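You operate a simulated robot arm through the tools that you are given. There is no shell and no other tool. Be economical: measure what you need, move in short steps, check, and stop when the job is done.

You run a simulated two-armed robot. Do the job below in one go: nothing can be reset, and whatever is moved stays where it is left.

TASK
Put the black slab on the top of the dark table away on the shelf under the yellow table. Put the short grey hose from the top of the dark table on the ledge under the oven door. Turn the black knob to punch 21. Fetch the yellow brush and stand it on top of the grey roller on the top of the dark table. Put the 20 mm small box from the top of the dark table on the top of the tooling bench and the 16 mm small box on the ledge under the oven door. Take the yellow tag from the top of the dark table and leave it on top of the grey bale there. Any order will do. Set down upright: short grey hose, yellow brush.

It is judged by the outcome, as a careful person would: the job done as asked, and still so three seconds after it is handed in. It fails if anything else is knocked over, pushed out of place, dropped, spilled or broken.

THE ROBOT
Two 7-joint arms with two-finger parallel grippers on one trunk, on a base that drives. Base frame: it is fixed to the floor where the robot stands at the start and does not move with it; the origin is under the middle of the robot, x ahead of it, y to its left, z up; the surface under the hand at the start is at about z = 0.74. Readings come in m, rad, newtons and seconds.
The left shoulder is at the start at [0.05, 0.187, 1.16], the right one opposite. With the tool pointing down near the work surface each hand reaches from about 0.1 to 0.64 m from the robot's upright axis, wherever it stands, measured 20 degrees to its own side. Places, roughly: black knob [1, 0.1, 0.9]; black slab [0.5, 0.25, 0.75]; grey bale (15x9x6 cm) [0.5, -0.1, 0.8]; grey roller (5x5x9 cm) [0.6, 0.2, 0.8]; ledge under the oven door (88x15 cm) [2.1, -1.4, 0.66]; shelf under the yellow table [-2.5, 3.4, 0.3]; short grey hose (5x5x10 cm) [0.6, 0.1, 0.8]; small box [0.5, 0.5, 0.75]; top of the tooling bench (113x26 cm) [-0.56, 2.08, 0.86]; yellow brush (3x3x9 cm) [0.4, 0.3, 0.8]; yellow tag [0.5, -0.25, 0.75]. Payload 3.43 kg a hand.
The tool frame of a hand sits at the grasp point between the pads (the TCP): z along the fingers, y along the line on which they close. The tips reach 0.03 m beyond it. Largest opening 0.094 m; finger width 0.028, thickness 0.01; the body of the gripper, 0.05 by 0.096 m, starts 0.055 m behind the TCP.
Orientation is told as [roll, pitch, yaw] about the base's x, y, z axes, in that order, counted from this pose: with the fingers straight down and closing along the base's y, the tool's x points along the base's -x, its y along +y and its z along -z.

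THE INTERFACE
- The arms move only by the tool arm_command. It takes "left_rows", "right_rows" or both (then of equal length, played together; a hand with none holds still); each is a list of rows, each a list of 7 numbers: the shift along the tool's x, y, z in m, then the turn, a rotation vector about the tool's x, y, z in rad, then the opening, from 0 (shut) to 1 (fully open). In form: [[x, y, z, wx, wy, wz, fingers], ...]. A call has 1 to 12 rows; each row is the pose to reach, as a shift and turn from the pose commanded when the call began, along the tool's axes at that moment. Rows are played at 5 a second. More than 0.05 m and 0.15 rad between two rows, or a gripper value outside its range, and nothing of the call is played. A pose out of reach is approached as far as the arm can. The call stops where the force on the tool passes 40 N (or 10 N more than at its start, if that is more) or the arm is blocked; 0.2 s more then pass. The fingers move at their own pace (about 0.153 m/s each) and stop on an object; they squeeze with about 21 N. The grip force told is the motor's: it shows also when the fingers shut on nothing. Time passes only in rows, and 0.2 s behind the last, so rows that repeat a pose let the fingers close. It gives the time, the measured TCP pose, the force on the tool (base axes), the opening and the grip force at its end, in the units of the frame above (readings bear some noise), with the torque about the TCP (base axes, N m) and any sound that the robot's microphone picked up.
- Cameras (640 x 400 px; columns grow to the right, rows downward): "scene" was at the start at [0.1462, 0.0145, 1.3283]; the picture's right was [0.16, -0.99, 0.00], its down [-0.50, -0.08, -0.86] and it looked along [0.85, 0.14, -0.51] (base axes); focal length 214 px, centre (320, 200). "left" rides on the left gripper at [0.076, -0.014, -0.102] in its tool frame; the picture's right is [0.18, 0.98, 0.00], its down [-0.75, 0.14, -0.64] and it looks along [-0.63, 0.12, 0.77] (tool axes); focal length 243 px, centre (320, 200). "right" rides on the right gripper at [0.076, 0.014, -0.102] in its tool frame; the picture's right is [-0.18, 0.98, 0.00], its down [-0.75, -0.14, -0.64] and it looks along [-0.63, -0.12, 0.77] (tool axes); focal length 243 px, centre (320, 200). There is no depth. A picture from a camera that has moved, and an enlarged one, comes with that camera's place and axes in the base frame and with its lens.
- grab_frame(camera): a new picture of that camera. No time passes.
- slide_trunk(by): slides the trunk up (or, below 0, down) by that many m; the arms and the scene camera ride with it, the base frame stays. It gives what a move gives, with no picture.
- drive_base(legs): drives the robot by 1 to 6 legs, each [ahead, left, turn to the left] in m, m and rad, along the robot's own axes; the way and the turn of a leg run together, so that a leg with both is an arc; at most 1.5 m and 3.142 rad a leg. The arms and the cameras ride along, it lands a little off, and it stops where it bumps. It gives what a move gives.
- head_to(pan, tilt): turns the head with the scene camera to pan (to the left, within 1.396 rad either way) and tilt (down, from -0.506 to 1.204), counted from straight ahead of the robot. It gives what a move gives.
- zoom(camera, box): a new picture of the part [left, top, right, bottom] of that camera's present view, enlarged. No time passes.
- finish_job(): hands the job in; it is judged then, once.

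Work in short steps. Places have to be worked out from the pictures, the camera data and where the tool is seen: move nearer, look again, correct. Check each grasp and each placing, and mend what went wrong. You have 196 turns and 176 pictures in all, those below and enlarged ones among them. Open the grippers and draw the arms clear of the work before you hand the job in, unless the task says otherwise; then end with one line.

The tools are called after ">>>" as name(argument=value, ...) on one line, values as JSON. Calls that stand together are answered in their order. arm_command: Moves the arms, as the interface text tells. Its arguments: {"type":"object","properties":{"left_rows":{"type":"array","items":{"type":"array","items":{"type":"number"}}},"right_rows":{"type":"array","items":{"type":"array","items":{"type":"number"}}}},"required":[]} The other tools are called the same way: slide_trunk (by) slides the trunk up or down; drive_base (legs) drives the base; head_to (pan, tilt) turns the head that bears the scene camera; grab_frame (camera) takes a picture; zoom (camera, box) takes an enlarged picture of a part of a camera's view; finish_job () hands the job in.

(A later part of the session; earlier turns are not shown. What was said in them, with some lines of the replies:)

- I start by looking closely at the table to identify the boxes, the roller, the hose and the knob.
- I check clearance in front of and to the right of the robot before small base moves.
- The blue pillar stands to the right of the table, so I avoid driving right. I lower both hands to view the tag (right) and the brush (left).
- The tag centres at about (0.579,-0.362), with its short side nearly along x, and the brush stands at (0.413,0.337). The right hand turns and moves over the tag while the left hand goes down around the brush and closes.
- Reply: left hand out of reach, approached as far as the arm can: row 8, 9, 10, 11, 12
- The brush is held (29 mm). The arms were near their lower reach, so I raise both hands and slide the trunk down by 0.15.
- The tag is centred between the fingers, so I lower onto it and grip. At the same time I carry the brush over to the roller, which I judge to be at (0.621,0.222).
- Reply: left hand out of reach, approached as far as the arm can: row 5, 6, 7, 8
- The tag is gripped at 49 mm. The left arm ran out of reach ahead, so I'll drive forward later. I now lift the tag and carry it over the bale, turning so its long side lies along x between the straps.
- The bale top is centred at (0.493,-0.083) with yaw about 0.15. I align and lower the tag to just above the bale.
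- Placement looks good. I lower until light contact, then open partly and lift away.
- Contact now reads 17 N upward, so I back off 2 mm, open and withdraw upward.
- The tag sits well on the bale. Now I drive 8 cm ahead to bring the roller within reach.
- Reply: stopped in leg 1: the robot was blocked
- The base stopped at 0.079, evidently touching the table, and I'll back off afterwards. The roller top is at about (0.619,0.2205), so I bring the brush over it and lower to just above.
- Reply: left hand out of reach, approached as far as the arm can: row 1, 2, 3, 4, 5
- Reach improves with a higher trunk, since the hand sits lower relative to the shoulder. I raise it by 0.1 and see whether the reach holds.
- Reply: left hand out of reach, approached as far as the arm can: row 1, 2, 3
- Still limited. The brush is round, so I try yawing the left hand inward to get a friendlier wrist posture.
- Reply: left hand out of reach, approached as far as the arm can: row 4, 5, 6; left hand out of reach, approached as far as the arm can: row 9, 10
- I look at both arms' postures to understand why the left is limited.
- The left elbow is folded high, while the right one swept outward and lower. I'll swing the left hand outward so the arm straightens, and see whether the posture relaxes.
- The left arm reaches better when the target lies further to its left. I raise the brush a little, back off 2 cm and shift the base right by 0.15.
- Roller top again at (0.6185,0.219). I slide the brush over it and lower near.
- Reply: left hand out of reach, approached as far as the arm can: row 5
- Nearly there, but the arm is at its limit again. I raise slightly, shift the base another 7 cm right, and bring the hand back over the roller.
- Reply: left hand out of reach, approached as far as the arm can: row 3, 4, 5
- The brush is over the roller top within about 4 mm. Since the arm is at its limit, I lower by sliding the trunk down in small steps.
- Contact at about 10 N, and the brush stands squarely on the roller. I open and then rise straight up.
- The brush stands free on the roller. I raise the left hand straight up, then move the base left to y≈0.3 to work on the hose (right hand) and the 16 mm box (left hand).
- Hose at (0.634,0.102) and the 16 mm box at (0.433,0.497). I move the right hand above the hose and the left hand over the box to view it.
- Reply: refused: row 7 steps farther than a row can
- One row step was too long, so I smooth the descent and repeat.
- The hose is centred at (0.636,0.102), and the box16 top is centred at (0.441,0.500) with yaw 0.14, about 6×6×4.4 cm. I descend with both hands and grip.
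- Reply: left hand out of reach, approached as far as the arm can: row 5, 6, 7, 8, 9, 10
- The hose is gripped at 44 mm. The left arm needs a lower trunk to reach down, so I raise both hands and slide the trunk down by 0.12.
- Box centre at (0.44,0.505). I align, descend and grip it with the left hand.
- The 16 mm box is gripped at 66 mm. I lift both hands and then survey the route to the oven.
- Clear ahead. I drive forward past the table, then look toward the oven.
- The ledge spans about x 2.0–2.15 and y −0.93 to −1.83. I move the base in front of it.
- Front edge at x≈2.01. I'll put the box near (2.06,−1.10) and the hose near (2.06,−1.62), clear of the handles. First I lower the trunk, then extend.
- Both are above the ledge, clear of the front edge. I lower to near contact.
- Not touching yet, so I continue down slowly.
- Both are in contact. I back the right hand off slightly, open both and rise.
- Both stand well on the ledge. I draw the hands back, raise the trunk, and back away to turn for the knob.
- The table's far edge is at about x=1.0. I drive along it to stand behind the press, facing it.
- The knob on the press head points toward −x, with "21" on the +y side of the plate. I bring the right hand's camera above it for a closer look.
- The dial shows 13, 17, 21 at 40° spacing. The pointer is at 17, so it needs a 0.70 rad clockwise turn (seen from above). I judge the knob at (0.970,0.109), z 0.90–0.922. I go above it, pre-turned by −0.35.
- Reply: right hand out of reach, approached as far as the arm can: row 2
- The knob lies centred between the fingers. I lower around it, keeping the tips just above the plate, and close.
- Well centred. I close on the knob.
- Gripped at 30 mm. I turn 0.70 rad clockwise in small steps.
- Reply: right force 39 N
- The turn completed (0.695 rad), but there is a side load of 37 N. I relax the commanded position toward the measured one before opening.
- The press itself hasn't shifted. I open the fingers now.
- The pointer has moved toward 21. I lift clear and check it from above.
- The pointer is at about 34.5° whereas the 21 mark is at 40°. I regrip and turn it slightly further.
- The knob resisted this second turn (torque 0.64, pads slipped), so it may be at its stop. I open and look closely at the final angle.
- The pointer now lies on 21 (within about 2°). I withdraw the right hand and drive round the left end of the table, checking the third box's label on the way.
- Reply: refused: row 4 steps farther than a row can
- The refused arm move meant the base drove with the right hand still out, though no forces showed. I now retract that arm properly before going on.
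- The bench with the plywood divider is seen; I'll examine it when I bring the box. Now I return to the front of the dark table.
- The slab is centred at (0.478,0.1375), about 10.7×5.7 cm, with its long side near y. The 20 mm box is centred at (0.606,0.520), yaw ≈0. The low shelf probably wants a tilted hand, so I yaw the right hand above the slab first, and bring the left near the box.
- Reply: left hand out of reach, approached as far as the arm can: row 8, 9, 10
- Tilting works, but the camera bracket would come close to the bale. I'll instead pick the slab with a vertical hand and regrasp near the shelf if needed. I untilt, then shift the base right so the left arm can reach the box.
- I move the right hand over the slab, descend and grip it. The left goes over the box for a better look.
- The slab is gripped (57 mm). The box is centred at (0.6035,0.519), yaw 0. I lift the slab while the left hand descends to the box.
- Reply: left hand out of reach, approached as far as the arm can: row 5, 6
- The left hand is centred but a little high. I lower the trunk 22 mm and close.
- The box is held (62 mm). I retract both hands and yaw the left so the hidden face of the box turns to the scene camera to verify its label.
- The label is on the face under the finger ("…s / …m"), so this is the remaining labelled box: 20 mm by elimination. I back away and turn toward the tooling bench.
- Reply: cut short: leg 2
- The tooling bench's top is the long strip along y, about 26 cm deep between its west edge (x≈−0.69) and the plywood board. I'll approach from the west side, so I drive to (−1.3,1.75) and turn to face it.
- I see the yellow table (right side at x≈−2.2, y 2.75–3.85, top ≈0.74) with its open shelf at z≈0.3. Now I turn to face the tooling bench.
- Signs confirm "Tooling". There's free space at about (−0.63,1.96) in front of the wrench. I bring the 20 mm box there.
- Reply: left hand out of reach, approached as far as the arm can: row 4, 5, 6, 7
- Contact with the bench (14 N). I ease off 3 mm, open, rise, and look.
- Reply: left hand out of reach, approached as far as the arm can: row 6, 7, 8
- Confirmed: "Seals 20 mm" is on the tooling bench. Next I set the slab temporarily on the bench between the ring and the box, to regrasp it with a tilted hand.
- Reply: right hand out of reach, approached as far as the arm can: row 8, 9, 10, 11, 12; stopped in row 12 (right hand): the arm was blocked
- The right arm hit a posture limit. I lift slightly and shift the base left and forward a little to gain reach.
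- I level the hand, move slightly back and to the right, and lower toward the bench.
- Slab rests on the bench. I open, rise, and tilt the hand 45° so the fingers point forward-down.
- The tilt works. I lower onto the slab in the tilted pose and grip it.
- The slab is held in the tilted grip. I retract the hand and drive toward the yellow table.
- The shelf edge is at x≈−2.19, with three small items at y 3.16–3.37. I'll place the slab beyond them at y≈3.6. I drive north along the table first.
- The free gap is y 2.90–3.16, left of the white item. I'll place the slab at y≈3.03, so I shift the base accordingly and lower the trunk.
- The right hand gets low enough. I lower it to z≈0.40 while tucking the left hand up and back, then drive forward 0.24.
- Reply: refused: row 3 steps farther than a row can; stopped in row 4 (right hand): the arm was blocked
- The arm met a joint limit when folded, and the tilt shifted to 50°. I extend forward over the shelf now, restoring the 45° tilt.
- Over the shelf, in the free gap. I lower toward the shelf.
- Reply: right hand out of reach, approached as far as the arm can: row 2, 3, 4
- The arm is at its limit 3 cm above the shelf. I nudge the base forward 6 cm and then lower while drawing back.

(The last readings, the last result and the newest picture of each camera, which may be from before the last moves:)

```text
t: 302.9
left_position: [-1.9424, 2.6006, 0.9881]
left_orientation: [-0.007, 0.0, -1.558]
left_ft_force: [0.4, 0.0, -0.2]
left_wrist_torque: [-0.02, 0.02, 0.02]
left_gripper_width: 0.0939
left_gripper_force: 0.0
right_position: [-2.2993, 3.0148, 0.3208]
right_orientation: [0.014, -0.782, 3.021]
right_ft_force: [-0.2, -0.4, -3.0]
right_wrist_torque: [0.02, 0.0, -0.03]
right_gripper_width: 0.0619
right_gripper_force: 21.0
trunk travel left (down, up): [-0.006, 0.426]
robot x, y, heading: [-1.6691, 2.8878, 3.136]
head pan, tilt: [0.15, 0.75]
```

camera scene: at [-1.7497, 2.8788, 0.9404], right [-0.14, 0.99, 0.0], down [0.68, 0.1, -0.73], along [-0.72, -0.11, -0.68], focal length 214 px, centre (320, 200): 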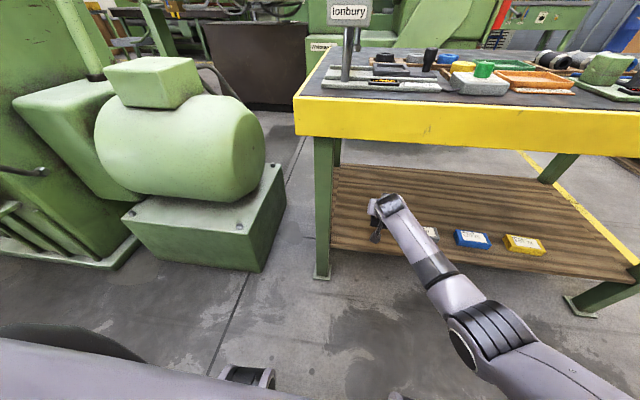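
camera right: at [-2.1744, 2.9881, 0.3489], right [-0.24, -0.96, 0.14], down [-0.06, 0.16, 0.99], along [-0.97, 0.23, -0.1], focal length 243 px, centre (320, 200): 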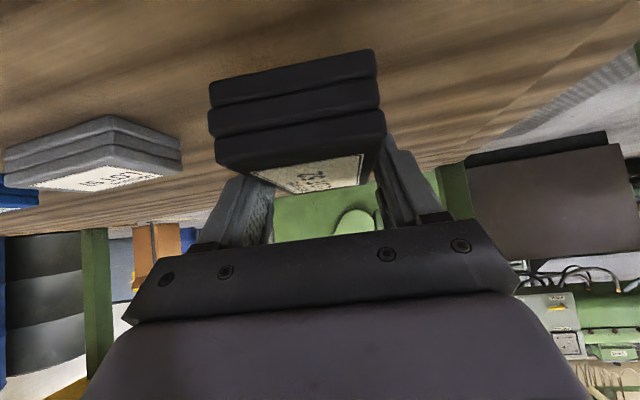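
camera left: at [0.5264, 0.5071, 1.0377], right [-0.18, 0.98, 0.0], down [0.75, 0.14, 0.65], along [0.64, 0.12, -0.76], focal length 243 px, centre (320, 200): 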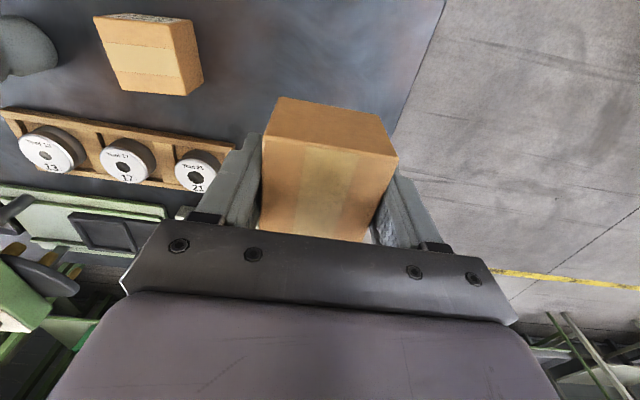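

>>> arm_command(right_rows=[[0.0015, 0, 0.0015, 0, 0, 0, 0], [0.003, 0, 0.003, 0, 0, 0, 0], [0.0045, 0, 0.0045, 0, 0, 0, 0], [0.006, 0, 0.006, 0, 0, 0, 0]])

>>> grab_frame(camera="right")

```text
t: 303.9
left_position: [-1.943, 2.6014, 0.9885]
left_orientation: [-0.006, 0.002, -1.556]
left_ft_force: [0.2, 0.4, -0.2]
left_wrist_torque: [0.0, -0.05, 0.01]
left_gripper_width: 0.0941
left_gripper_force: 0.0
right_position: [-2.2992, 3.0137, 0.3143]
right_orientation: [0.014, -0.784, 3.021]
right_ft_force: [-0.3, 0.1, -1.5]
right_wrist_torque: [0.0, 0.0, -0.01]
right_gripper_width: 0.0618
right_gripper_force: 21.0
trunk travel left (down, up): [-0.006, 0.426]
robot x, y, heading: [-1.6675, 2.8889, 3.136]
head pan, tilt: [0.15, 0.75]
```

```text
38 pictures are left
camera right: at [-2.1744, 2.9878, 0.3324], right [-0.24, -0.96, 0.14], down [-0.06, 0.16, 0.99], along [-0.97, 0.22, -0.1], focal length 243 px, centre (320, 200)
```

right: 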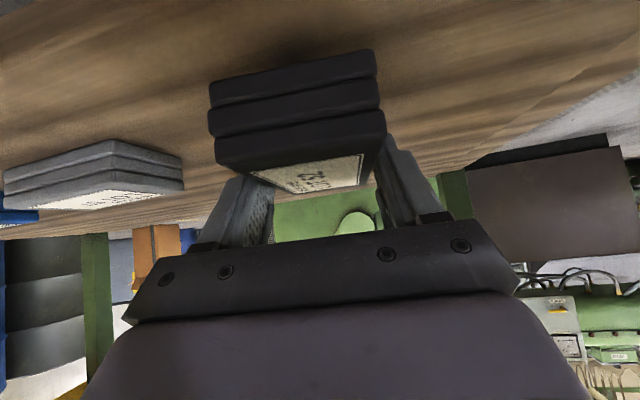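

>>> arm_command(right_rows=[[0.0015, 0, 0.0015, 0, 0, 0, 0], [0.003, 0, 0.003, 0, 0, 0, 0], [0.0045, 0, 0.0045, 0, 0, 0, 0], [0.006, 0, 0.006, 0, 0, 0, 0]])

```text
t: 304.9
left_position: [-1.9426, 2.5999, 0.9879]
left_orientation: [-0.008, 0.002, -1.556]
left_ft_force: [0.0, 0.1, 0.3]
left_wrist_torque: [-0.01, 0.02, 0.01]
left_gripper_width: 0.0939
left_gripper_force: 0.1
right_position: [-2.3, 3.0154, 0.3068]
right_orientation: [0.014, -0.782, 3.023]
right_ft_force: [-0.2, -0.2, -2.2]
right_wrist_torque: [0.01, 0.0, -0.01]
right_gripper_width: 0.0619
right_gripper_force: 21.0
trunk travel left (down, up): [-0.006, 0.426]
robot x, y, heading: [-1.6688, 2.8876, 3.137]
head pan, tilt: [0.15, 0.75]
```

>>> arm_command(right_rows=[[0.0015, 0, 0.0015, 0, 0, 0, 0], [0.003, 0, 0.003, 0, 0, 0, 0], [0.0045, 0, 0.0045, 0, 0, 0, 0], [0.006, 0, 0.006, 0, 0, 0, 0]])

>>> grab_frame(camera="right")

```text
t: 305.9
left_position: [-1.9428, 2.6006, 0.9885]
left_orientation: [-0.007, 0.001, -1.557]
left_ft_force: [-0.9, -0.8, -0.7]
left_wrist_torque: [0.0, 0.0, -0.04]
left_gripper_width: 0.094
left_gripper_force: 0.1
right_position: [-2.2995, 3.0156, 0.3055]
right_orientation: [0.015, -0.783, 3.02]
right_ft_force: [-0.2, -0.2, -2.1]
right_wrist_torque: [0.01, -0.01, 0.01]
right_gripper_width: 0.0625
right_gripper_force: 21.0
right hand out of reach, approached as far as the arm can: row 2, 3, 4
trunk travel left (down, up): [-0.006, 0.426]
robot x, y, heading: [-1.6671, 2.8884, 3.137]
head pan, tilt: [0.15, 0.75]
```

```text
37 pictures are left
camera right: at [-2.1745, 2.9886, 0.3241], right [-0.24, -0.96, 0.14], down [-0.06, 0.16, 0.99], along [-0.97, 0.22, -0.1], focal length 243 px, centre (320, 200)
```

right: 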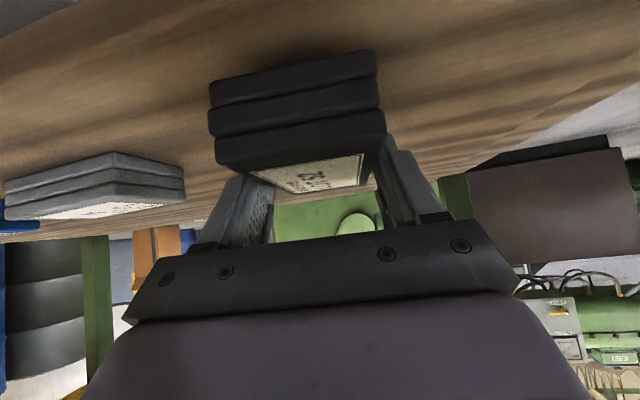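

I estimate the shelf at z≈0.265, so only about 5 mm of gap is left. The trunk has 6 mm of travel, so I use it.

>>> slide_trunk(by=-0.005)

```text
t: 306.4
left_position: [-1.9426, 2.6012, 0.9838]
left_orientation: [-0.007, 0.003, -1.557]
left_ft_force: [-0.7, 0.4, -0.2]
left_wrist_torque: [0.0, 0.05, 0.0]
left_gripper_width: 0.094
left_gripper_force: 0.1
right_position: [-2.2998, 3.0154, 0.301]
right_orientation: [0.013, -0.783, 3.022]
right_ft_force: [0.0, 0.2, -1.5]
right_wrist_torque: [-0.01, -0.02, 0.02]
right_gripper_width: 0.0616
right_gripper_force: 20.8
trunk travel left (down, up): [-0.001, 0.431]
robot x, y, heading: [-1.6698, 2.8937, 3.137]
head pan, tilt: [0.15, 0.75]
```

>>> drive_base(legs=[[0.03, 0, 0]])

>>> arm_command(right_rows=[[0.007, 0, -0.007, 0, 0, 0, 0], [0.014, 0, -0.012, 0, 0, 0, 0], [0.017, 0, -0.012, 0, 0, 0, 0]])

```text
t: 307.2
left_position: [-1.9716, 2.6016, 0.9838]
left_orientation: [-0.008, 0.002, -1.556]
left_ft_force: [-0.7, 0.1, -0.6]
left_wrist_torque: [0.02, 0.0, 0.02]
left_gripper_width: 0.0943
left_gripper_force: 0.1
right_position: [-2.3296, 3.0152, 0.3002]
right_orientation: [0.014, -0.782, 3.022]
right_ft_force: [0.5, -0.5, -1.2]
right_wrist_torque: [-0.02, 0.01, -0.03]
right_gripper_width: 0.062
right_gripper_force: 20.8
trunk travel left (down, up): [-0.001, 0.431]
robot x, y, heading: [-1.6945, 2.8904, 3.133]
head pan, tilt: [0.15, 0.75]
```

```text
t: 308.1
left_position: [-1.9717, 2.6005, 0.9828]
left_orientation: [-0.008, 0.003, -1.556]
left_ft_force: [0.2, 0.3, -0.4]
left_wrist_torque: [-0.02, 0.01, 0.02]
left_gripper_width: 0.0939
left_gripper_force: 0.0
right_position: [-2.3084, 3.0139, 0.2975]
right_orientation: [0.015, -0.782, 3.021]
right_ft_force: [0.1, 0.2, -1.5]
right_wrist_torque: [0.02, 0.0, -0.01]
right_gripper_width: 0.0622
right_gripper_force: 21.1
trunk travel left (down, up): [-0.001, 0.431]
robot x, y, heading: [-1.6955, 2.8899, 3.137]
head pan, tilt: [0.15, 0.75]
```

Now straight down in small steps.

>>> arm_command(right_rows=[[0.0015, 0, 0.0015, 0, 0, 0, 0], [0.003, 0, 0.003, 0, 0, 0, 0], [0.0045, 0, 0.0045, 0, 0, 0, 0], [0.006, 0, 0.006, 0, 0, 0, 0]])

>>> grab_frame(camera="right")

```text
t: 309.1
left_position: [-1.9697, 2.6006, 0.9835]
left_orientation: [-0.011, 0.003, -1.557]
left_ft_force: [0.3, 0.0, -0.7]
left_wrist_torque: [0.02, -0.02, 0.03]
left_gripper_width: 0.0939
left_gripper_force: 0.0
right_position: [-2.3103, 3.0134, 0.2924]
right_orientation: [0.015, -0.793, 3.022]
right_ft_force: [2.5, 1.4, 18.1]
right_wrist_torque: [0.07, -0.19, -0.03]
right_gripper_width: 0.0624
right_gripper_force: 21.6
trunk travel left (down, up): [-0.001, 0.431]
robot x, y, heading: [-1.6949, 2.8898, 3.138]
head pan, tilt: [0.15, 0.75]
```

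```text
36 pictures are left
camera right: at [-2.1852, 2.986, 0.3106], right [-0.23, -0.96, 0.14], down [-0.05, 0.16, 0.99], along [-0.97, 0.22, -0.09], focal length 243 px, centre (320, 200)
```

right: 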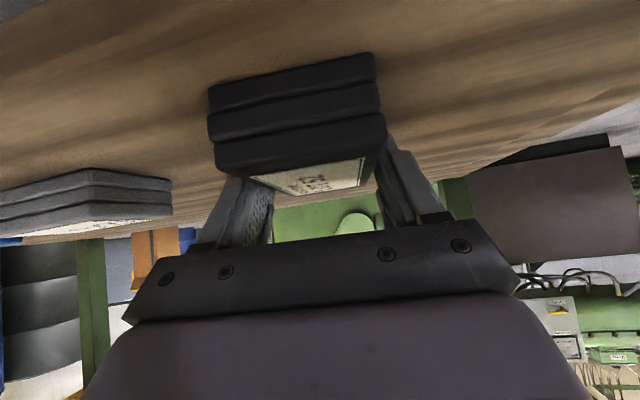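

Contact at 18 N. I ease off, open, and withdraw back along the hand's axis.

>>> arm_command(right_rows=[[-0.0014, 0, -0.0014, 0, 0, 0, 0], [-0.0014, 0, -0.0014, 0, 0, 0, 0.75], [-0.0014, 0, -0.0014, 0, 0, 0, 0.9], [-0.0014, 0, -0.0014, 0, 0, 0, 0.95], [-0.002, 0, -0.03, 0, 0, 0, 0.95], [-0.004, 0, -0.06, 0, 0, 0, 0.95], [-0.006, 0, -0.1, 0, 0, 0, 0.95], [-0.006, 0, -0.14, 0, 0, 0, 0.95]])

>>> grab_frame(camera="right")

>>> grab_frame(camera="scene")

```text
t: 310.5
left_position: [-1.9678, 2.5985, 0.9859]
left_orientation: [-0.013, 0.007, -1.557]
left_ft_force: [0.2, -0.5, -0.4]
left_wrist_torque: [-0.02, 0.01, 0.04]
left_gripper_width: 0.094
left_gripper_force: 0.0
right_position: [-2.3605, 3.016, 0.4565]
right_orientation: [0.04, -1.002, 2.993]
right_ft_force: [0.3, -0.2, -0.2]
right_wrist_torque: [-0.01, -0.01, 0.02]
right_gripper_width: 0.0892
right_gripper_force: 0.1
trunk travel left (down, up): [-0.001, 0.431]
robot x, y, heading: [-1.6978, 2.8902, 3.136]
head pan, tilt: [0.15, 0.75]
stopped in row 7 (right hand): the arm was blocked; the commanded pose is now the measured one
```

```text
35 pictures are left
camera right: at [-2.2345, 2.9888, 0.4473], right [-0.21, -0.96, 0.18], down [0.15, 0.15, 0.98], along [-0.97, 0.23, 0.12], focal length 243 px, centre (320, 200)
```

right: 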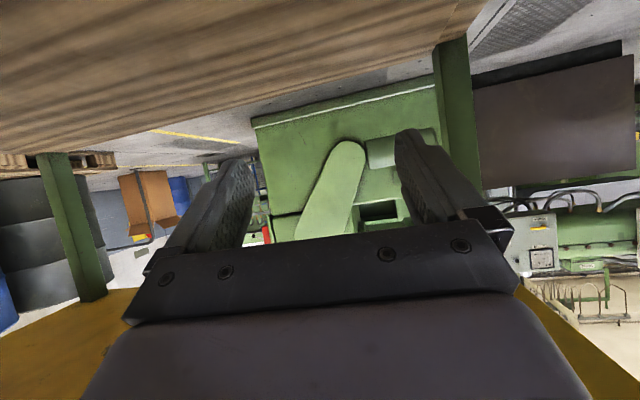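

```text
34 pictures are left
camera scene: at [-1.8357, 2.8771, 0.937], right [-0.14, 0.99, 0.0], down [0.67, 0.1, -0.73], along [-0.73, -0.1, -0.68], focal length 214 px, centre (320, 200)
```

scene: 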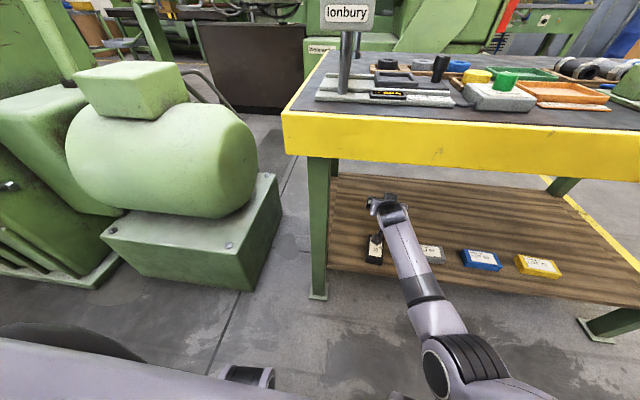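

The slab lies on the shelf, though the retreat was cut short by the arm's limit. I check it closely before backing out.

>>> zoom(camera="scene", box=[320, 170, 480, 290])

```text
3.33 times, centred on (400, 230) of scene
camera zoom: at [-1.8357, 2.8771, 0.937], right [-0.14, 0.99, 0.0], down [0.67, 0.1, -0.73], along [-0.73, -0.1, -0.68], focal length 715 px, centre (53, 100)
```

zoom: 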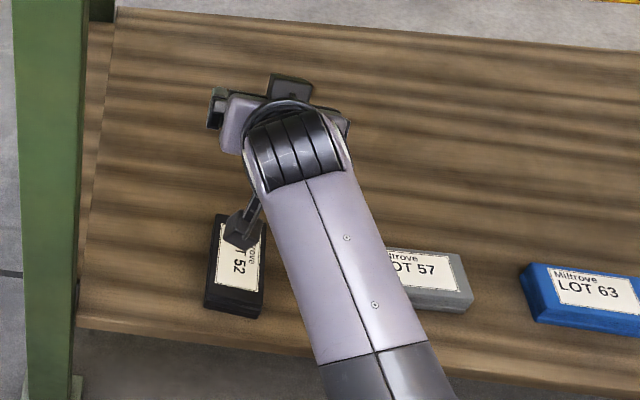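

The slab lies flat on the shelf, clear of its neighbours. I back the base straight out.

>>> drive_base(legs=[[-0.4, 0, 0]])

>>> grab_frame(camera="scene")

```text
t: 312.9
left_position: [-1.5751, 2.5962, 0.9826]
left_orientation: [-0.01, 0.006, -1.555]
left_ft_force: [-0.5, 0.3, 0.2]
left_wrist_torque: [-0.03, -0.04, 0.02]
left_gripper_width: 0.0939
left_gripper_force: 0.0
right_position: [-1.9679, 3.0129, 0.4586]
right_orientation: [0.038, -1.007, 2.999]
right_ft_force: [-0.3, 0.2, 0.4]
right_wrist_torque: [-0.02, 0.0, 0.0]
right_gripper_width: 0.0891
right_gripper_force: 0.2
trunk travel left (down, up): [-0.001, 0.431]
robot x, y, heading: [-1.3017, 2.8868, 3.133]
head pan, tilt: [0.15, 0.75]
```

```text
32 pictures are left
camera scene: at [-1.4426, 2.8744, 0.9361], right [-0.14, 0.99, 0.0], down [0.67, 0.1, -0.73], along [-0.73, -0.1, -0.68], focal length 214 px, centre (320, 200)
```

scene: 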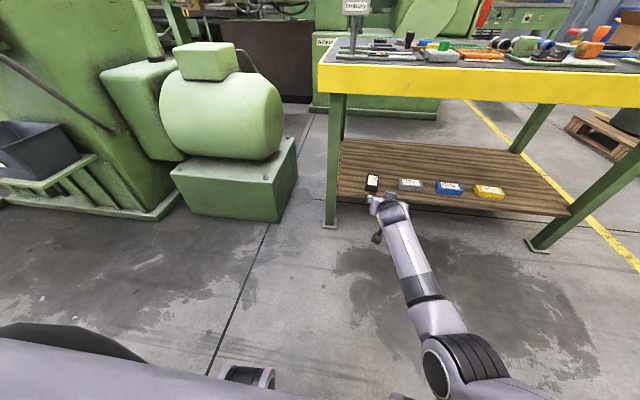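

The slab sits in line with the other lots. I raise the trunk to bring the hands well clear, and both grippers are open.

>>> drive_base(legs=[[-0.2, 0, 0]])

>>> slide_trunk(by=0.2)

>>> zoom(camera="scene", box=[320, 100, 520, 230])

```text
t: 314.5
left_position: [-1.3829, 2.5988, 0.9831]
left_orientation: [-0.008, 0.003, -1.56]
left_ft_force: [0.1, 0.9, 0.7]
left_wrist_torque: [0.03, -0.01, -0.01]
left_gripper_width: 0.094
left_gripper_force: 0.0
right_position: [-1.7736, 3.0149, 0.4564]
right_orientation: [0.043, -1.003, 2.992]
right_ft_force: [0.5, -0.2, 0.7]
right_wrist_torque: [-0.02, 0.02, 0.0]
right_gripper_width: 0.0895
right_gripper_force: 0.2
trunk travel left (down, up): [-0.001, 0.431]
robot x, y, heading: [-1.1059, 2.8876, 3.138]
head pan, tilt: [0.15, 0.75]
```

```text
t: 316.7
left_position: [-1.3819, 2.5975, 1.1833]
left_orientation: [-0.008, 0.002, -1.557]
left_ft_force: [-0.2, -0.2, -0.8]
left_wrist_torque: [-0.02, 0.04, 0.01]
left_gripper_width: 0.094
left_gripper_force: 0.2
right_position: [-1.7737, 3.0126, 0.657]
right_orientation: [0.045, -1.004, 2.994]
right_ft_force: [-0.7, -0.9, 0.9]
right_wrist_torque: [0.0, -0.02, 0.02]
right_gripper_width: 0.0893
right_gripper_force: 0.2
trunk travel left (down, up): [-0.201, 0.231]
robot x, y, heading: [-1.1065, 2.8911, 3.134]
head pan, tilt: [0.15, 0.75]
```

```text
3.08 times, centred on (420, 165) of scene
camera zoom: at [-1.2488, 2.8762, 1.1355], right [-0.14, 0.99, 0.0], down [0.67, 0.1, -0.73], along [-0.72, -0.11, -0.68], focal length 660 px, centre (12, 308)
```

zoom: 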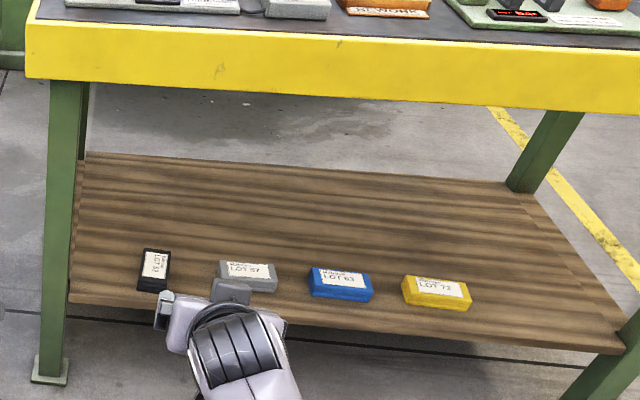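

Everything is placed: the slab is flat on the shelf, and the other items were checked as I set them down. I hand the job in.

>>> finish_job()

```text
The job is handed in.
```

All seven items are placed and the job is handed in; the knob is on 21 to within about 2° as I read it, and I did not look at it again after leaving the press.
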